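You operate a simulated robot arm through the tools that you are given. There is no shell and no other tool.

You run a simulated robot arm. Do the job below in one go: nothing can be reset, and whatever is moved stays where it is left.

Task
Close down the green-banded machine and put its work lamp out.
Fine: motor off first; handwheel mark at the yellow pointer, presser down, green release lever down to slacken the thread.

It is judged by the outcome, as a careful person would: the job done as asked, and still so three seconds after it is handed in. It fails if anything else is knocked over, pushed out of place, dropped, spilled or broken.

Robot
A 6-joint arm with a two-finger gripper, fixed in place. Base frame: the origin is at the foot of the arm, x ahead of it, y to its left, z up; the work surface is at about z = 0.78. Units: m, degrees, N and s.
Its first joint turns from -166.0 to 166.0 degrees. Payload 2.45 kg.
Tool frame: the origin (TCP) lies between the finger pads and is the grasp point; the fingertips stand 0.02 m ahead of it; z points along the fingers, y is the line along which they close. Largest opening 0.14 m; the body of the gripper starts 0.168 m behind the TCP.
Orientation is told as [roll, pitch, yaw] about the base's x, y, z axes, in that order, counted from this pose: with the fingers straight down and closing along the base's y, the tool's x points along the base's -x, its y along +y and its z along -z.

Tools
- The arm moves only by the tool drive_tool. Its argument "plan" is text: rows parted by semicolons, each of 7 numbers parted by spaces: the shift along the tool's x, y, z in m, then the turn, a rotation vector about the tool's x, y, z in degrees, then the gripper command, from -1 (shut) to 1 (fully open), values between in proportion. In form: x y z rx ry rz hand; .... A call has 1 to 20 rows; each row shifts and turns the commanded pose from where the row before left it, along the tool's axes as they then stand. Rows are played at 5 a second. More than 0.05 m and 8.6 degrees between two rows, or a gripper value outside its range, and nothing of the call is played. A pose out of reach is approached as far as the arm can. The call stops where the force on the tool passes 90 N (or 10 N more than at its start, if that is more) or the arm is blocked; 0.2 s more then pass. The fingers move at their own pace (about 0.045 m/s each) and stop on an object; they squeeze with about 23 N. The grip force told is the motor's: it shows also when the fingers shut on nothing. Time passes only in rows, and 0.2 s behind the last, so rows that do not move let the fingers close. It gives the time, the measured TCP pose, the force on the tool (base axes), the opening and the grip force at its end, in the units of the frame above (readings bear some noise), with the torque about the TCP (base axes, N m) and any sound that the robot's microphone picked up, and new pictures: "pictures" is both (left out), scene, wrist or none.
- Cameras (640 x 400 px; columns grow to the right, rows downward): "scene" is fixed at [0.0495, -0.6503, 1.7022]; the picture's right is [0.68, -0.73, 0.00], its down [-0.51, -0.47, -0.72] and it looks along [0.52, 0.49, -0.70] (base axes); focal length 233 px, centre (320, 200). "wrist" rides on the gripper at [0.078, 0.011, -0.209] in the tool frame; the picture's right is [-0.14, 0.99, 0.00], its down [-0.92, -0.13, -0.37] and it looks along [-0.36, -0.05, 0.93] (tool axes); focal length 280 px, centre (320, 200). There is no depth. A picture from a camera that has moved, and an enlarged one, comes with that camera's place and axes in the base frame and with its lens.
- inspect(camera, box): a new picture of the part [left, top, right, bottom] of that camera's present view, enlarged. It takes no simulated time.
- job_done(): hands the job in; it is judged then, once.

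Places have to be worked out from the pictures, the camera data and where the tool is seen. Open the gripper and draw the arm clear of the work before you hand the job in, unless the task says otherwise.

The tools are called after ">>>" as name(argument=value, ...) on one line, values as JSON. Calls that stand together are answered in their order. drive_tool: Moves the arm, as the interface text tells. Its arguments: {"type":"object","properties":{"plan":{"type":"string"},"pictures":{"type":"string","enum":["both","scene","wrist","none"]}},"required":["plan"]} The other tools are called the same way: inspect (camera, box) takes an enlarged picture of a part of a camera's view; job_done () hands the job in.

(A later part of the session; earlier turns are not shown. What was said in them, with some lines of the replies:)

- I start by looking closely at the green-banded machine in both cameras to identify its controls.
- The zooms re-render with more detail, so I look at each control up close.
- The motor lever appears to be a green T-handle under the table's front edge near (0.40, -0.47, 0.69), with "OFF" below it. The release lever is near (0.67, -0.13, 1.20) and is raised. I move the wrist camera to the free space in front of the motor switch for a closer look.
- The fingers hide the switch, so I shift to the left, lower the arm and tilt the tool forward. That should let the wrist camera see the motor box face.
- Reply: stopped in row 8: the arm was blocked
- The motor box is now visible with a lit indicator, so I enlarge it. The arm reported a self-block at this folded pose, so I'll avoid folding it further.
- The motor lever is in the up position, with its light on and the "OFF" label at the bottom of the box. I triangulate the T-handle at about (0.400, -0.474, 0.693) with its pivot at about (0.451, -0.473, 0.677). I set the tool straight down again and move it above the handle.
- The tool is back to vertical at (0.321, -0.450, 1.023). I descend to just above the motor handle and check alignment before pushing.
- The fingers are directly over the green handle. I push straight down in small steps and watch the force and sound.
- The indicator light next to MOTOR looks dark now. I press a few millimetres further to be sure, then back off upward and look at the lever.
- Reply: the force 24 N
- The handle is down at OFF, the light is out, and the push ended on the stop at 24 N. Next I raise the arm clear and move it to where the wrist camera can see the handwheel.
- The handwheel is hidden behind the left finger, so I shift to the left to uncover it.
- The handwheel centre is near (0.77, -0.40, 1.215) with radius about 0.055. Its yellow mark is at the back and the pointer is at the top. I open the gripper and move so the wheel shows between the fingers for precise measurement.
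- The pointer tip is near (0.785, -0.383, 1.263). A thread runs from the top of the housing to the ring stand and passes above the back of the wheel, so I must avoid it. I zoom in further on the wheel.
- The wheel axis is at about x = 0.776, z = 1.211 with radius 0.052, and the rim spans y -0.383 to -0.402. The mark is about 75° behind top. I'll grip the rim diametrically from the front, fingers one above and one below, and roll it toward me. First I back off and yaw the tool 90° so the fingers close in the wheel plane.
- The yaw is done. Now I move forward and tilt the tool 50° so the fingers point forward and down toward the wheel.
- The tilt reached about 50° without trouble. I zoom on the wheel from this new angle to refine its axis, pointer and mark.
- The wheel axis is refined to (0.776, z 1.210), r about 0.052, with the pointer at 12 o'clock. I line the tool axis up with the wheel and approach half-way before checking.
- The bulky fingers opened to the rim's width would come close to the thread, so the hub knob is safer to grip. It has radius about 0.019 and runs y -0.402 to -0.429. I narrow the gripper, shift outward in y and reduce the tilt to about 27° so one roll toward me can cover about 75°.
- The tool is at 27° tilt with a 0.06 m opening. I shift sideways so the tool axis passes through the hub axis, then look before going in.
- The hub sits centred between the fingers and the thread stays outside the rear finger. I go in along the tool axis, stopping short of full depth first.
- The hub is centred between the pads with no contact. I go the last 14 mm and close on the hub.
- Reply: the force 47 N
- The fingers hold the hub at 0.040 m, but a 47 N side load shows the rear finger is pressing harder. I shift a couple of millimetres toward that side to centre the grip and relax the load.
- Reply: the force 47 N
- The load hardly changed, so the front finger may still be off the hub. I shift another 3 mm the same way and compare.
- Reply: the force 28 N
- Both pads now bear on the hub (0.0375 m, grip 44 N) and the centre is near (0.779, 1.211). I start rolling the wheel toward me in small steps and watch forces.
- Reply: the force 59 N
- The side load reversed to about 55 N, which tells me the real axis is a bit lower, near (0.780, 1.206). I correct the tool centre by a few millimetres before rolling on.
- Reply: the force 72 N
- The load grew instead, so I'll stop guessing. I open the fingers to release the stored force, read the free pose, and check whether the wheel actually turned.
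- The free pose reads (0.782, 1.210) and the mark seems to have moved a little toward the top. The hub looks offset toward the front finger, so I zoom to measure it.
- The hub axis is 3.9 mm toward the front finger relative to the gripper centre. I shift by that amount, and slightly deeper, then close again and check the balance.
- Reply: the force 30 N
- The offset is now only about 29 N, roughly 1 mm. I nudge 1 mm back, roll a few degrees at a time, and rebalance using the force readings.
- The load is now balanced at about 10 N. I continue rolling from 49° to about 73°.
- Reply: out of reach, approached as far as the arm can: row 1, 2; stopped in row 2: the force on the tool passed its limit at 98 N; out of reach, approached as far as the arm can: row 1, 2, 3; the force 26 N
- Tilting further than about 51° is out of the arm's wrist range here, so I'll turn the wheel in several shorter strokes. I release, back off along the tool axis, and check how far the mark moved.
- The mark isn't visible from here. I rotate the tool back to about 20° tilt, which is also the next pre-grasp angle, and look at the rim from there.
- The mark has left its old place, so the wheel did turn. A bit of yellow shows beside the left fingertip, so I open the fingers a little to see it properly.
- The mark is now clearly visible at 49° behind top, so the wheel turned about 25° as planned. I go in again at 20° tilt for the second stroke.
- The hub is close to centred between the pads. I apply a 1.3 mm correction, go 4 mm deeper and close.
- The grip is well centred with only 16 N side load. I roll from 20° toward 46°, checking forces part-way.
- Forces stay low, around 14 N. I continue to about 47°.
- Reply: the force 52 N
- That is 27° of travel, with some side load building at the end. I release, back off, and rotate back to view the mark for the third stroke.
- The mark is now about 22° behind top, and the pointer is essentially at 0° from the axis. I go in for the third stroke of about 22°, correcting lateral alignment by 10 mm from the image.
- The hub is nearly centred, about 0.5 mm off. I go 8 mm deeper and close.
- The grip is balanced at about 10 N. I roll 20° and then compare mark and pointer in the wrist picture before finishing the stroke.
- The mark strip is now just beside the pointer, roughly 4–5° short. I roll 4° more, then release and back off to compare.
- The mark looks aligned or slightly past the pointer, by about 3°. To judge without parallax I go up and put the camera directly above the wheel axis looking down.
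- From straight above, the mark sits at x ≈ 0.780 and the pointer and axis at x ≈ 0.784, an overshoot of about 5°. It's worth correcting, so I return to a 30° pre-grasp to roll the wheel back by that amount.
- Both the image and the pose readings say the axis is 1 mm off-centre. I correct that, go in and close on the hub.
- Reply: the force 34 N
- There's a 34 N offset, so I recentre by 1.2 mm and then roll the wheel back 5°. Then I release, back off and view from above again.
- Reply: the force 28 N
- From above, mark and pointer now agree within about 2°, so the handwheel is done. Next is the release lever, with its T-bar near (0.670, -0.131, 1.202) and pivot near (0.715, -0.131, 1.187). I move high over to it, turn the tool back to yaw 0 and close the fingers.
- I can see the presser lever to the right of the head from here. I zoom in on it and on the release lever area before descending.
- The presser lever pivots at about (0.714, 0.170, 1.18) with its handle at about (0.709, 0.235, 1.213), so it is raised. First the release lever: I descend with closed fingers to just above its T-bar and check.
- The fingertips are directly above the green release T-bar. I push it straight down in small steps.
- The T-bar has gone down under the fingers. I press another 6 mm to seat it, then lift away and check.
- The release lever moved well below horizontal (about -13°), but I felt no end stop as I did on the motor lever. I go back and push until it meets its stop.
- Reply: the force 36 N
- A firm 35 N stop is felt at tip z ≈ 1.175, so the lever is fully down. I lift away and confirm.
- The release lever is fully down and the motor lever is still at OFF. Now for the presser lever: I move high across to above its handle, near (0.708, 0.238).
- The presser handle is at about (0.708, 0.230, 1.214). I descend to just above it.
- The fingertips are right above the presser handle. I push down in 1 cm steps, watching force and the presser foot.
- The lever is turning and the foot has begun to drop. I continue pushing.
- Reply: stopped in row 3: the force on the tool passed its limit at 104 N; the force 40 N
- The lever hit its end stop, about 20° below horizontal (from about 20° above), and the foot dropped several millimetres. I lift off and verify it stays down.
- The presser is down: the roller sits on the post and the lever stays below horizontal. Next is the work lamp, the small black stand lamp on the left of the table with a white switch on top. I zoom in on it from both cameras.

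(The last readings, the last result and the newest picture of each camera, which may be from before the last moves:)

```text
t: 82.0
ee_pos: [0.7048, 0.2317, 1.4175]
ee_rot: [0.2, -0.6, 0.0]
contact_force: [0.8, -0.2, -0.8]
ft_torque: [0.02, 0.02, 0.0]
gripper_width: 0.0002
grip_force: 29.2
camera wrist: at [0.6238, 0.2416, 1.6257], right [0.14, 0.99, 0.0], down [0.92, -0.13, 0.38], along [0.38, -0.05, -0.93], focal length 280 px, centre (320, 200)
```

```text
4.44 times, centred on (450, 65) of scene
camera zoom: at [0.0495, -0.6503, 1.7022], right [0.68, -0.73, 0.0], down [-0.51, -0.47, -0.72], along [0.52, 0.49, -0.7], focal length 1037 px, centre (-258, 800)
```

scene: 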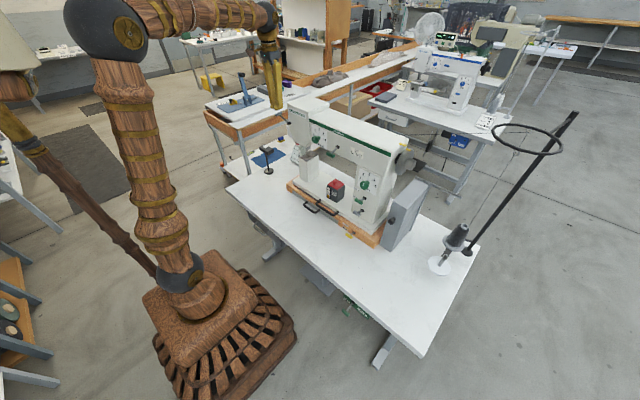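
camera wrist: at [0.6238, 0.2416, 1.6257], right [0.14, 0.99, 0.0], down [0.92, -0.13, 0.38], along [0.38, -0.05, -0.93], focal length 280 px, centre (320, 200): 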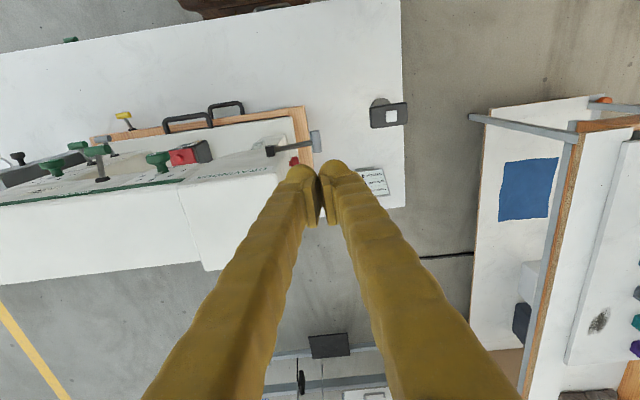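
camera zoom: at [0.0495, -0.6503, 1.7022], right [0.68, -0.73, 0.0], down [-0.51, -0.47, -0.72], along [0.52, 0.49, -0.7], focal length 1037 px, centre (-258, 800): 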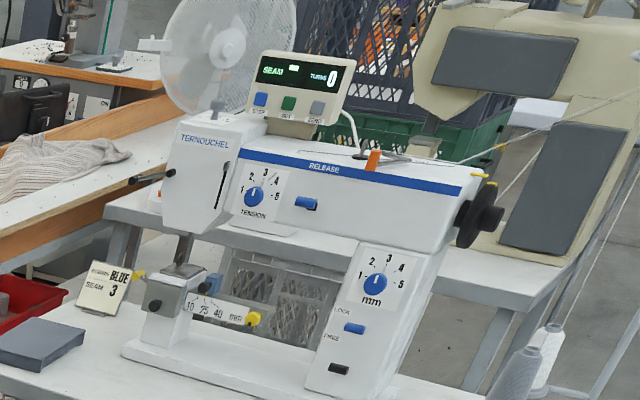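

The button sits at about (0.711, 0.400, 0.967), almost directly above the lamp's round base at (0.705, 0.404), so a straight-down press won't tip it. I move over it and descend to 4 cm above.

>>> drive_tool(plan="-0.0015 0.042 0 0.2 0.6 0 -1;-0.0015 0.042 0 0 0 0 -1;-0.0015 0.042 0 0 0 0 -1;-0.0015 0.042 0 0 0 0 -1;0 0 0.048 0 0 0 -1;0 0 0.048 0 0 0 -1;0 0 0.048 0 0 0 -1;0 0 0.048 0 0 0 -1;0 0 0.048 0 0 0 -1;0 0 0.048 0 0 0 -1;0 0 0.048 0 0 0 -1;0 0 0.048 0 0 0 -1;0 0 0 0 0 0 -1", pictures="both")

>>> inspect(camera="scene", box=[245, 125, 300, 180])

>>> inspect(camera="wrist", box=[240, 110, 400, 240])

```text
t: 84.8
ee_pos: [0.7105, 0.3994, 1.0331]
ee_rot: [0.0, -0.2, 0.0]
contact_force: [0.0, 0.0, -0.3]
ft_torque: [0.0, 0.0, 0.0]
gripper_width: 0.0
grip_force: 29.3
camera wrist: at [0.6319, 0.4108, 1.2412], right [0.14, 0.99, 0.0], down [0.92, -0.13, 0.37], along [0.37, -0.05, -0.93], focal length 280 px, centre (320, 200)
```

scene: 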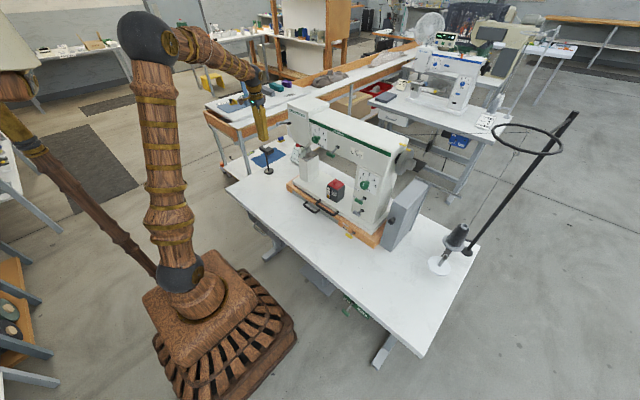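
wrist: 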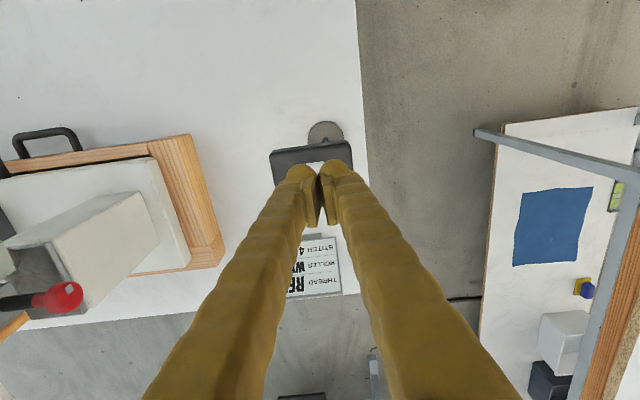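

```text
7.27 times, centred on (272, 152) of scene
camera zoom: at [0.0495, -0.6503, 1.7022], right [0.68, -0.73, 0.0], down [-0.51, -0.47, -0.72], along [0.52, 0.49, -0.7], focal length 1697 px, centre (666, 546)
```

zoom: 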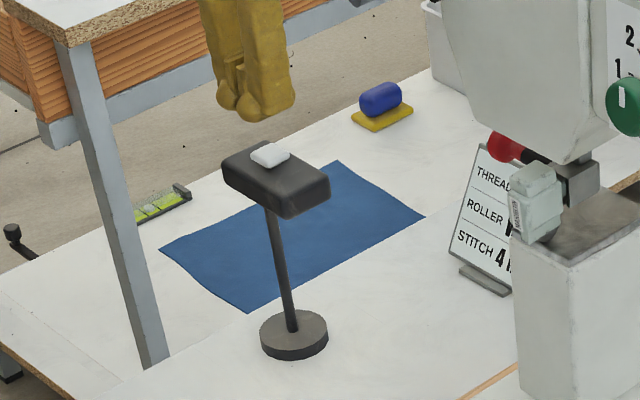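

```text
3.08 times, centred on (320, 175) of wrist
camera zoom: at [0.6319, 0.4108, 1.2412], right [0.14, 0.99, 0.0], down [0.92, -0.13, 0.37], along [0.37, -0.05, -0.93], focal length 863 px, centre (320, 277)
```

zoom: 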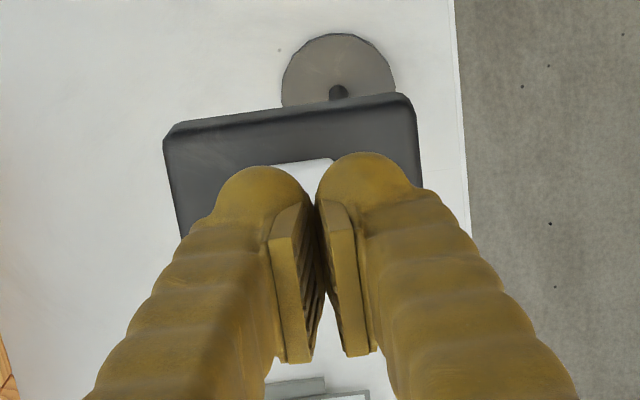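

The fingers are over the button and the base is directly below. I shift 3 mm to centre on the button and lower gently in small steps.

>>> drive_tool(plan="0 -0.003 0.02 0 0 0 -1;0 0 0.012 0 0 0 -1;0 0 0.004 0 0 0 -1;0 0 0 0 0 0 -1", pictures="none")

>>> inspect(camera="scene", box=[255, 135, 285, 160])

```text
t: 85.8
ee_pos: [0.7101, 0.3967, 0.9972]
ee_rot: [0.0, 0.0, -0.1]
contact_force: [-0.2, 0.1, 0.5]
ft_torque: [0.01, -0.01, 0.03]
gripper_width: 0.0
grip_force: 29.5
```

```text
16.00 times, centred on (270, 148) of scene
camera zoom: at [0.0495, -0.6503, 1.7022], right [0.68, -0.73, 0.0], down [-0.51, -0.47, -0.72], along [0.52, 0.49, -0.7], focal length 3733 px, centre (1120, 1040)
```

zoom: 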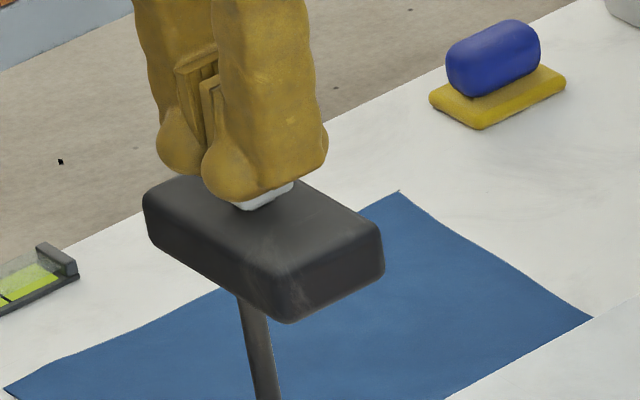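

The tip is about a centimetre above the button. I lower in 3 mm steps, reading force between.

>>> drive_tool(plan="0 0 0.003 0 0 0 -1;0 0 0.003 0 0 0 -1;0 0 0 0 0 0 -1", pictures="none")

```text
t: 86.6
ee_pos: [0.7116, 0.3969, 0.9919]
ee_rot: [-0.1, -0.1, -0.1]
contact_force: [-0.8, 2.0, 8.2]
ft_torque: [0.06, 0.05, 0.03]
gripper_width: 0.0062
grip_force: 29.6
heard: click
```

A click was heard at 8 N, so the switch actuated. I lift straight off without pressing again and look.

>>> drive_tool(plan="0 0 -0.01 0 0 0 -1;0 0 -0.03 0 0 0 -1;0 0 -0.045 0 0 0 -1;0 0 -0.045 0 0 0 -1;0 0 -0.045 0 0 0 -1;0 0 -0.045 0 0 0 -1", pictures="wrist")

>>> inspect(camera="scene", box=[250, 140, 290, 180])

>>> inspect(camera="wrist", box=[260, 110, 380, 230])

```text
t: 88.0
ee_pos: [0.711, 0.3966, 1.2121]
ee_rot: [-0.1, 0.0, 0.1]
contact_force: [0.7, 0.6, -0.8]
ft_torque: [-0.01, 0.01, 0.0]
gripper_width: 0.0
grip_force: 29.9
camera wrist: at [0.6327, 0.4074, 1.4205], right [0.14, 0.99, 0.0], down [0.92, -0.13, 0.37], along [0.37, -0.05, -0.93], focal length 280 px, centre (320, 200)
```

wrist: 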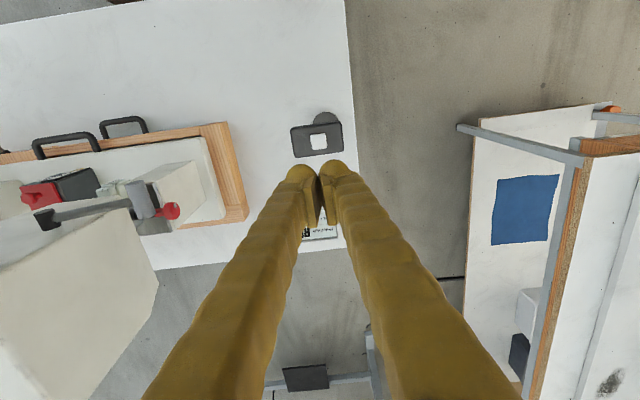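

```text
10.00 times, centred on (270, 160) of scene
camera zoom: at [0.0495, -0.6503, 1.7022], right [0.68, -0.73, 0.0], down [-0.51, -0.47, -0.72], along [0.52, 0.49, -0.7], focal length 2333 px, centre (820, 600)
```

zoom: 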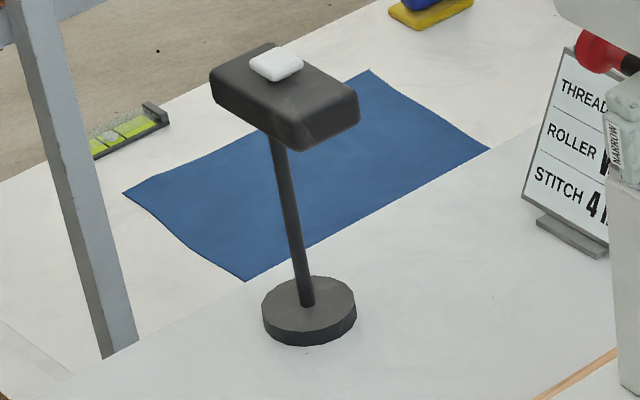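

```text
3.33 times, centred on (320, 170) of wrist
camera zoom: at [0.6327, 0.4074, 1.4205], right [0.14, 0.99, 0.0], down [0.92, -0.13, 0.37], along [0.37, -0.05, -0.93], focal length 935 px, centre (320, 300)
```

zoom: 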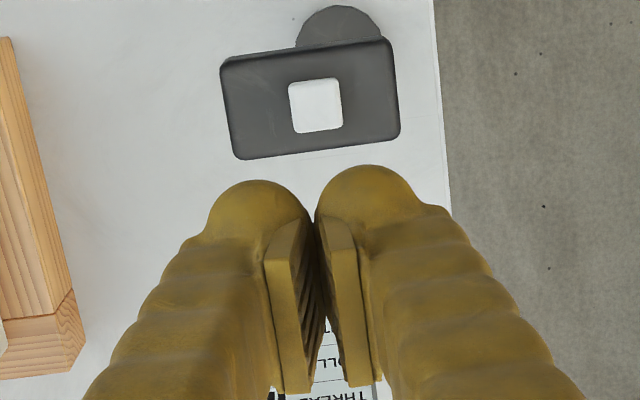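

The warm tint on the lamp base and table is gone, so the lamp went out. I raise the arm, open the gripper, draw back clear of the machine, and then check everything once more.

>>> drive_tool(plan="0 0 -0.048 0 0 0 -1;0 0 -0.048 0 0 0 -1;0 0 -0.048 0 0 0 -1;0 0 -0.048 0 0 0 -1;0 0 -0.048 0 0 0 -1;0.03 -0.035 0 0 0 0 -0.5;0.03 -0.035 0 0 0 0 0;0.03 -0.035 0 0 0 0 0.5;0.03 -0.035 0 0 0 0 1;0.03 -0.035 0 0 0 0 1;0.03 -0.035 0 0 0 0 1;0.03 -0.035 0 0 0 0 1;0 -0.04 0 0 0 0 1;0 -0.04 0 0 0 0 1;0 -0.04 0 0 0 0 1;0 0 0 0 0 0 1", pictures="both")

>>> inspect(camera="scene", box=[220, 80, 440, 260])

>>> inspect(camera="scene", box=[385, 135, 435, 180])

>>> inspect(camera="scene", box=[265, 95, 345, 175])

>>> inspect(camera="scene", box=[330, 280, 400, 325])

```text
t: 91.4
ee_pos: [0.5007, 0.0295, 1.4524]
ee_rot: [0.0, 0.1, 0.0]
contact_force: [0.8, 0.6, 0.5]
ft_torque: [-0.05, -0.03, 0.0]
gripper_width: 0.1399
grip_force: 0.0
camera wrist: at [0.422, 0.0404, 1.6601], right [0.14, 0.99, 0.0], down [0.92, -0.13, 0.37], along [0.37, -0.05, -0.93], focal length 280 px, centre (320, 200)
```

scene: 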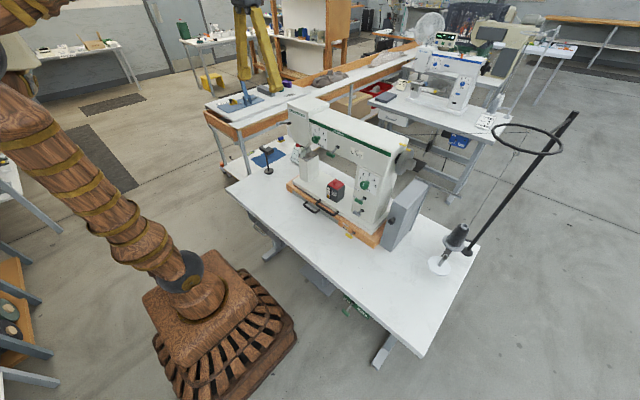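
wrist: 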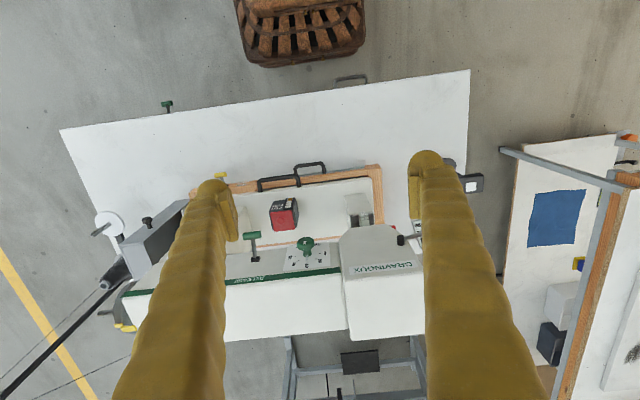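

```text
2.22 times, centred on (330, 170) of scene
camera zoom: at [0.0495, -0.6503, 1.7022], right [0.68, -0.73, 0.0], down [-0.51, -0.47, -0.72], along [0.52, 0.49, -0.7], focal length 518 px, centre (298, 267)
```

zoom: 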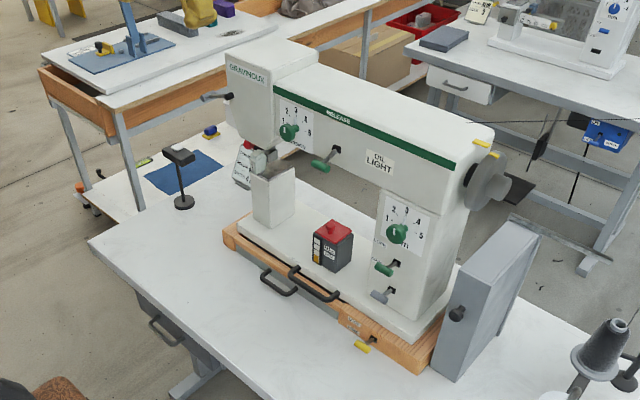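

```text
8.89 times, centred on (410, 158) of scene
camera zoom: at [0.0495, -0.6503, 1.7022], right [0.68, -0.73, 0.0], down [-0.51, -0.47, -0.72], along [0.52, 0.49, -0.7], focal length 2074 px, centre (-480, 578)
```

zoom: 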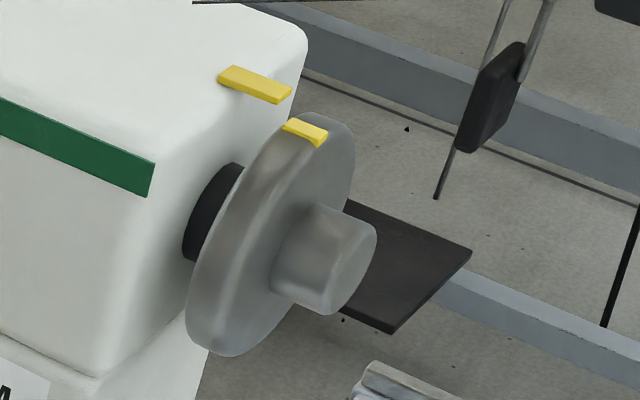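

```text
5.00 times, centred on (305, 135) of scene
camera zoom: at [0.0495, -0.6503, 1.7022], right [0.68, -0.73, 0.0], down [-0.51, -0.47, -0.72], along [0.52, 0.49, -0.7], focal length 1166 px, centre (395, 525)
```

zoom: 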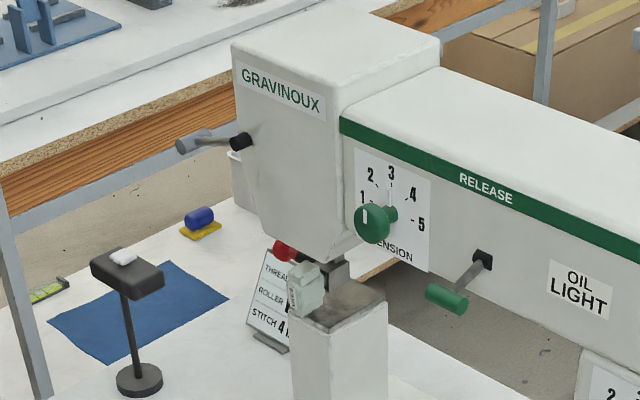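

```text
8.89 times, centred on (365, 302) of scene
camera zoom: at [0.0495, -0.6503, 1.7022], right [0.68, -0.73, 0.0], down [-0.51, -0.47, -0.72], along [0.52, 0.49, -0.7], focal length 2074 px, centre (-80, -711)
```

zoom: 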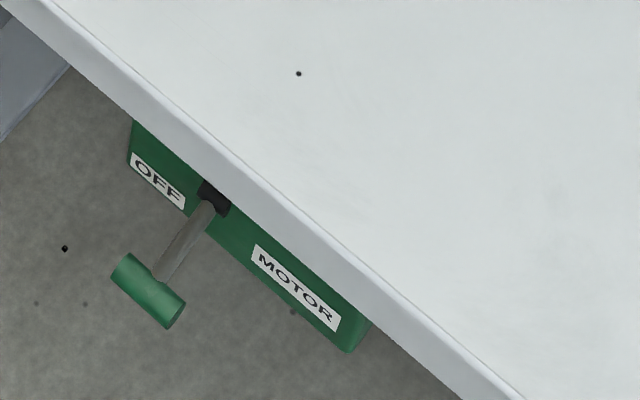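

Final check: the motor lever is at OFF with its light out, and the handwheel mark is at the pointer. The presser is down on the post, the release lever is down and the lamp is out. Nothing else has moved, the gripper is open and the arm is clear, so I hand the job in.

>>> job_done()

```text
The job is handed in.
```

The green-banded machine is closed down and its work lamp is out. I handed the job in with the gripper open and the arm clear of the work.

- **Motor:** I switched this off first. The lever is down at OFF against its stop, and the indicator light is out.
- **Handwheel:** the yellow mark is at the pointer, within about 2° when viewed from straight above. I overshot by about 5° and rolled it back.
- **Presser:** the lever is down at its end stop and the roller is sitting on the post. The push reached 104 N at the stop before the arm cut out. I saw no damage afterwards.
- **Thread release:** the green lever is down at its end stop.
- **Work lamp:** one press gave a click, and the warm light on its base and the table went away. I did not look at the underside of the lamp head directly.

The last pictures showed nothing else knocked over or out of place, and the thread to the ring stand was not touched.
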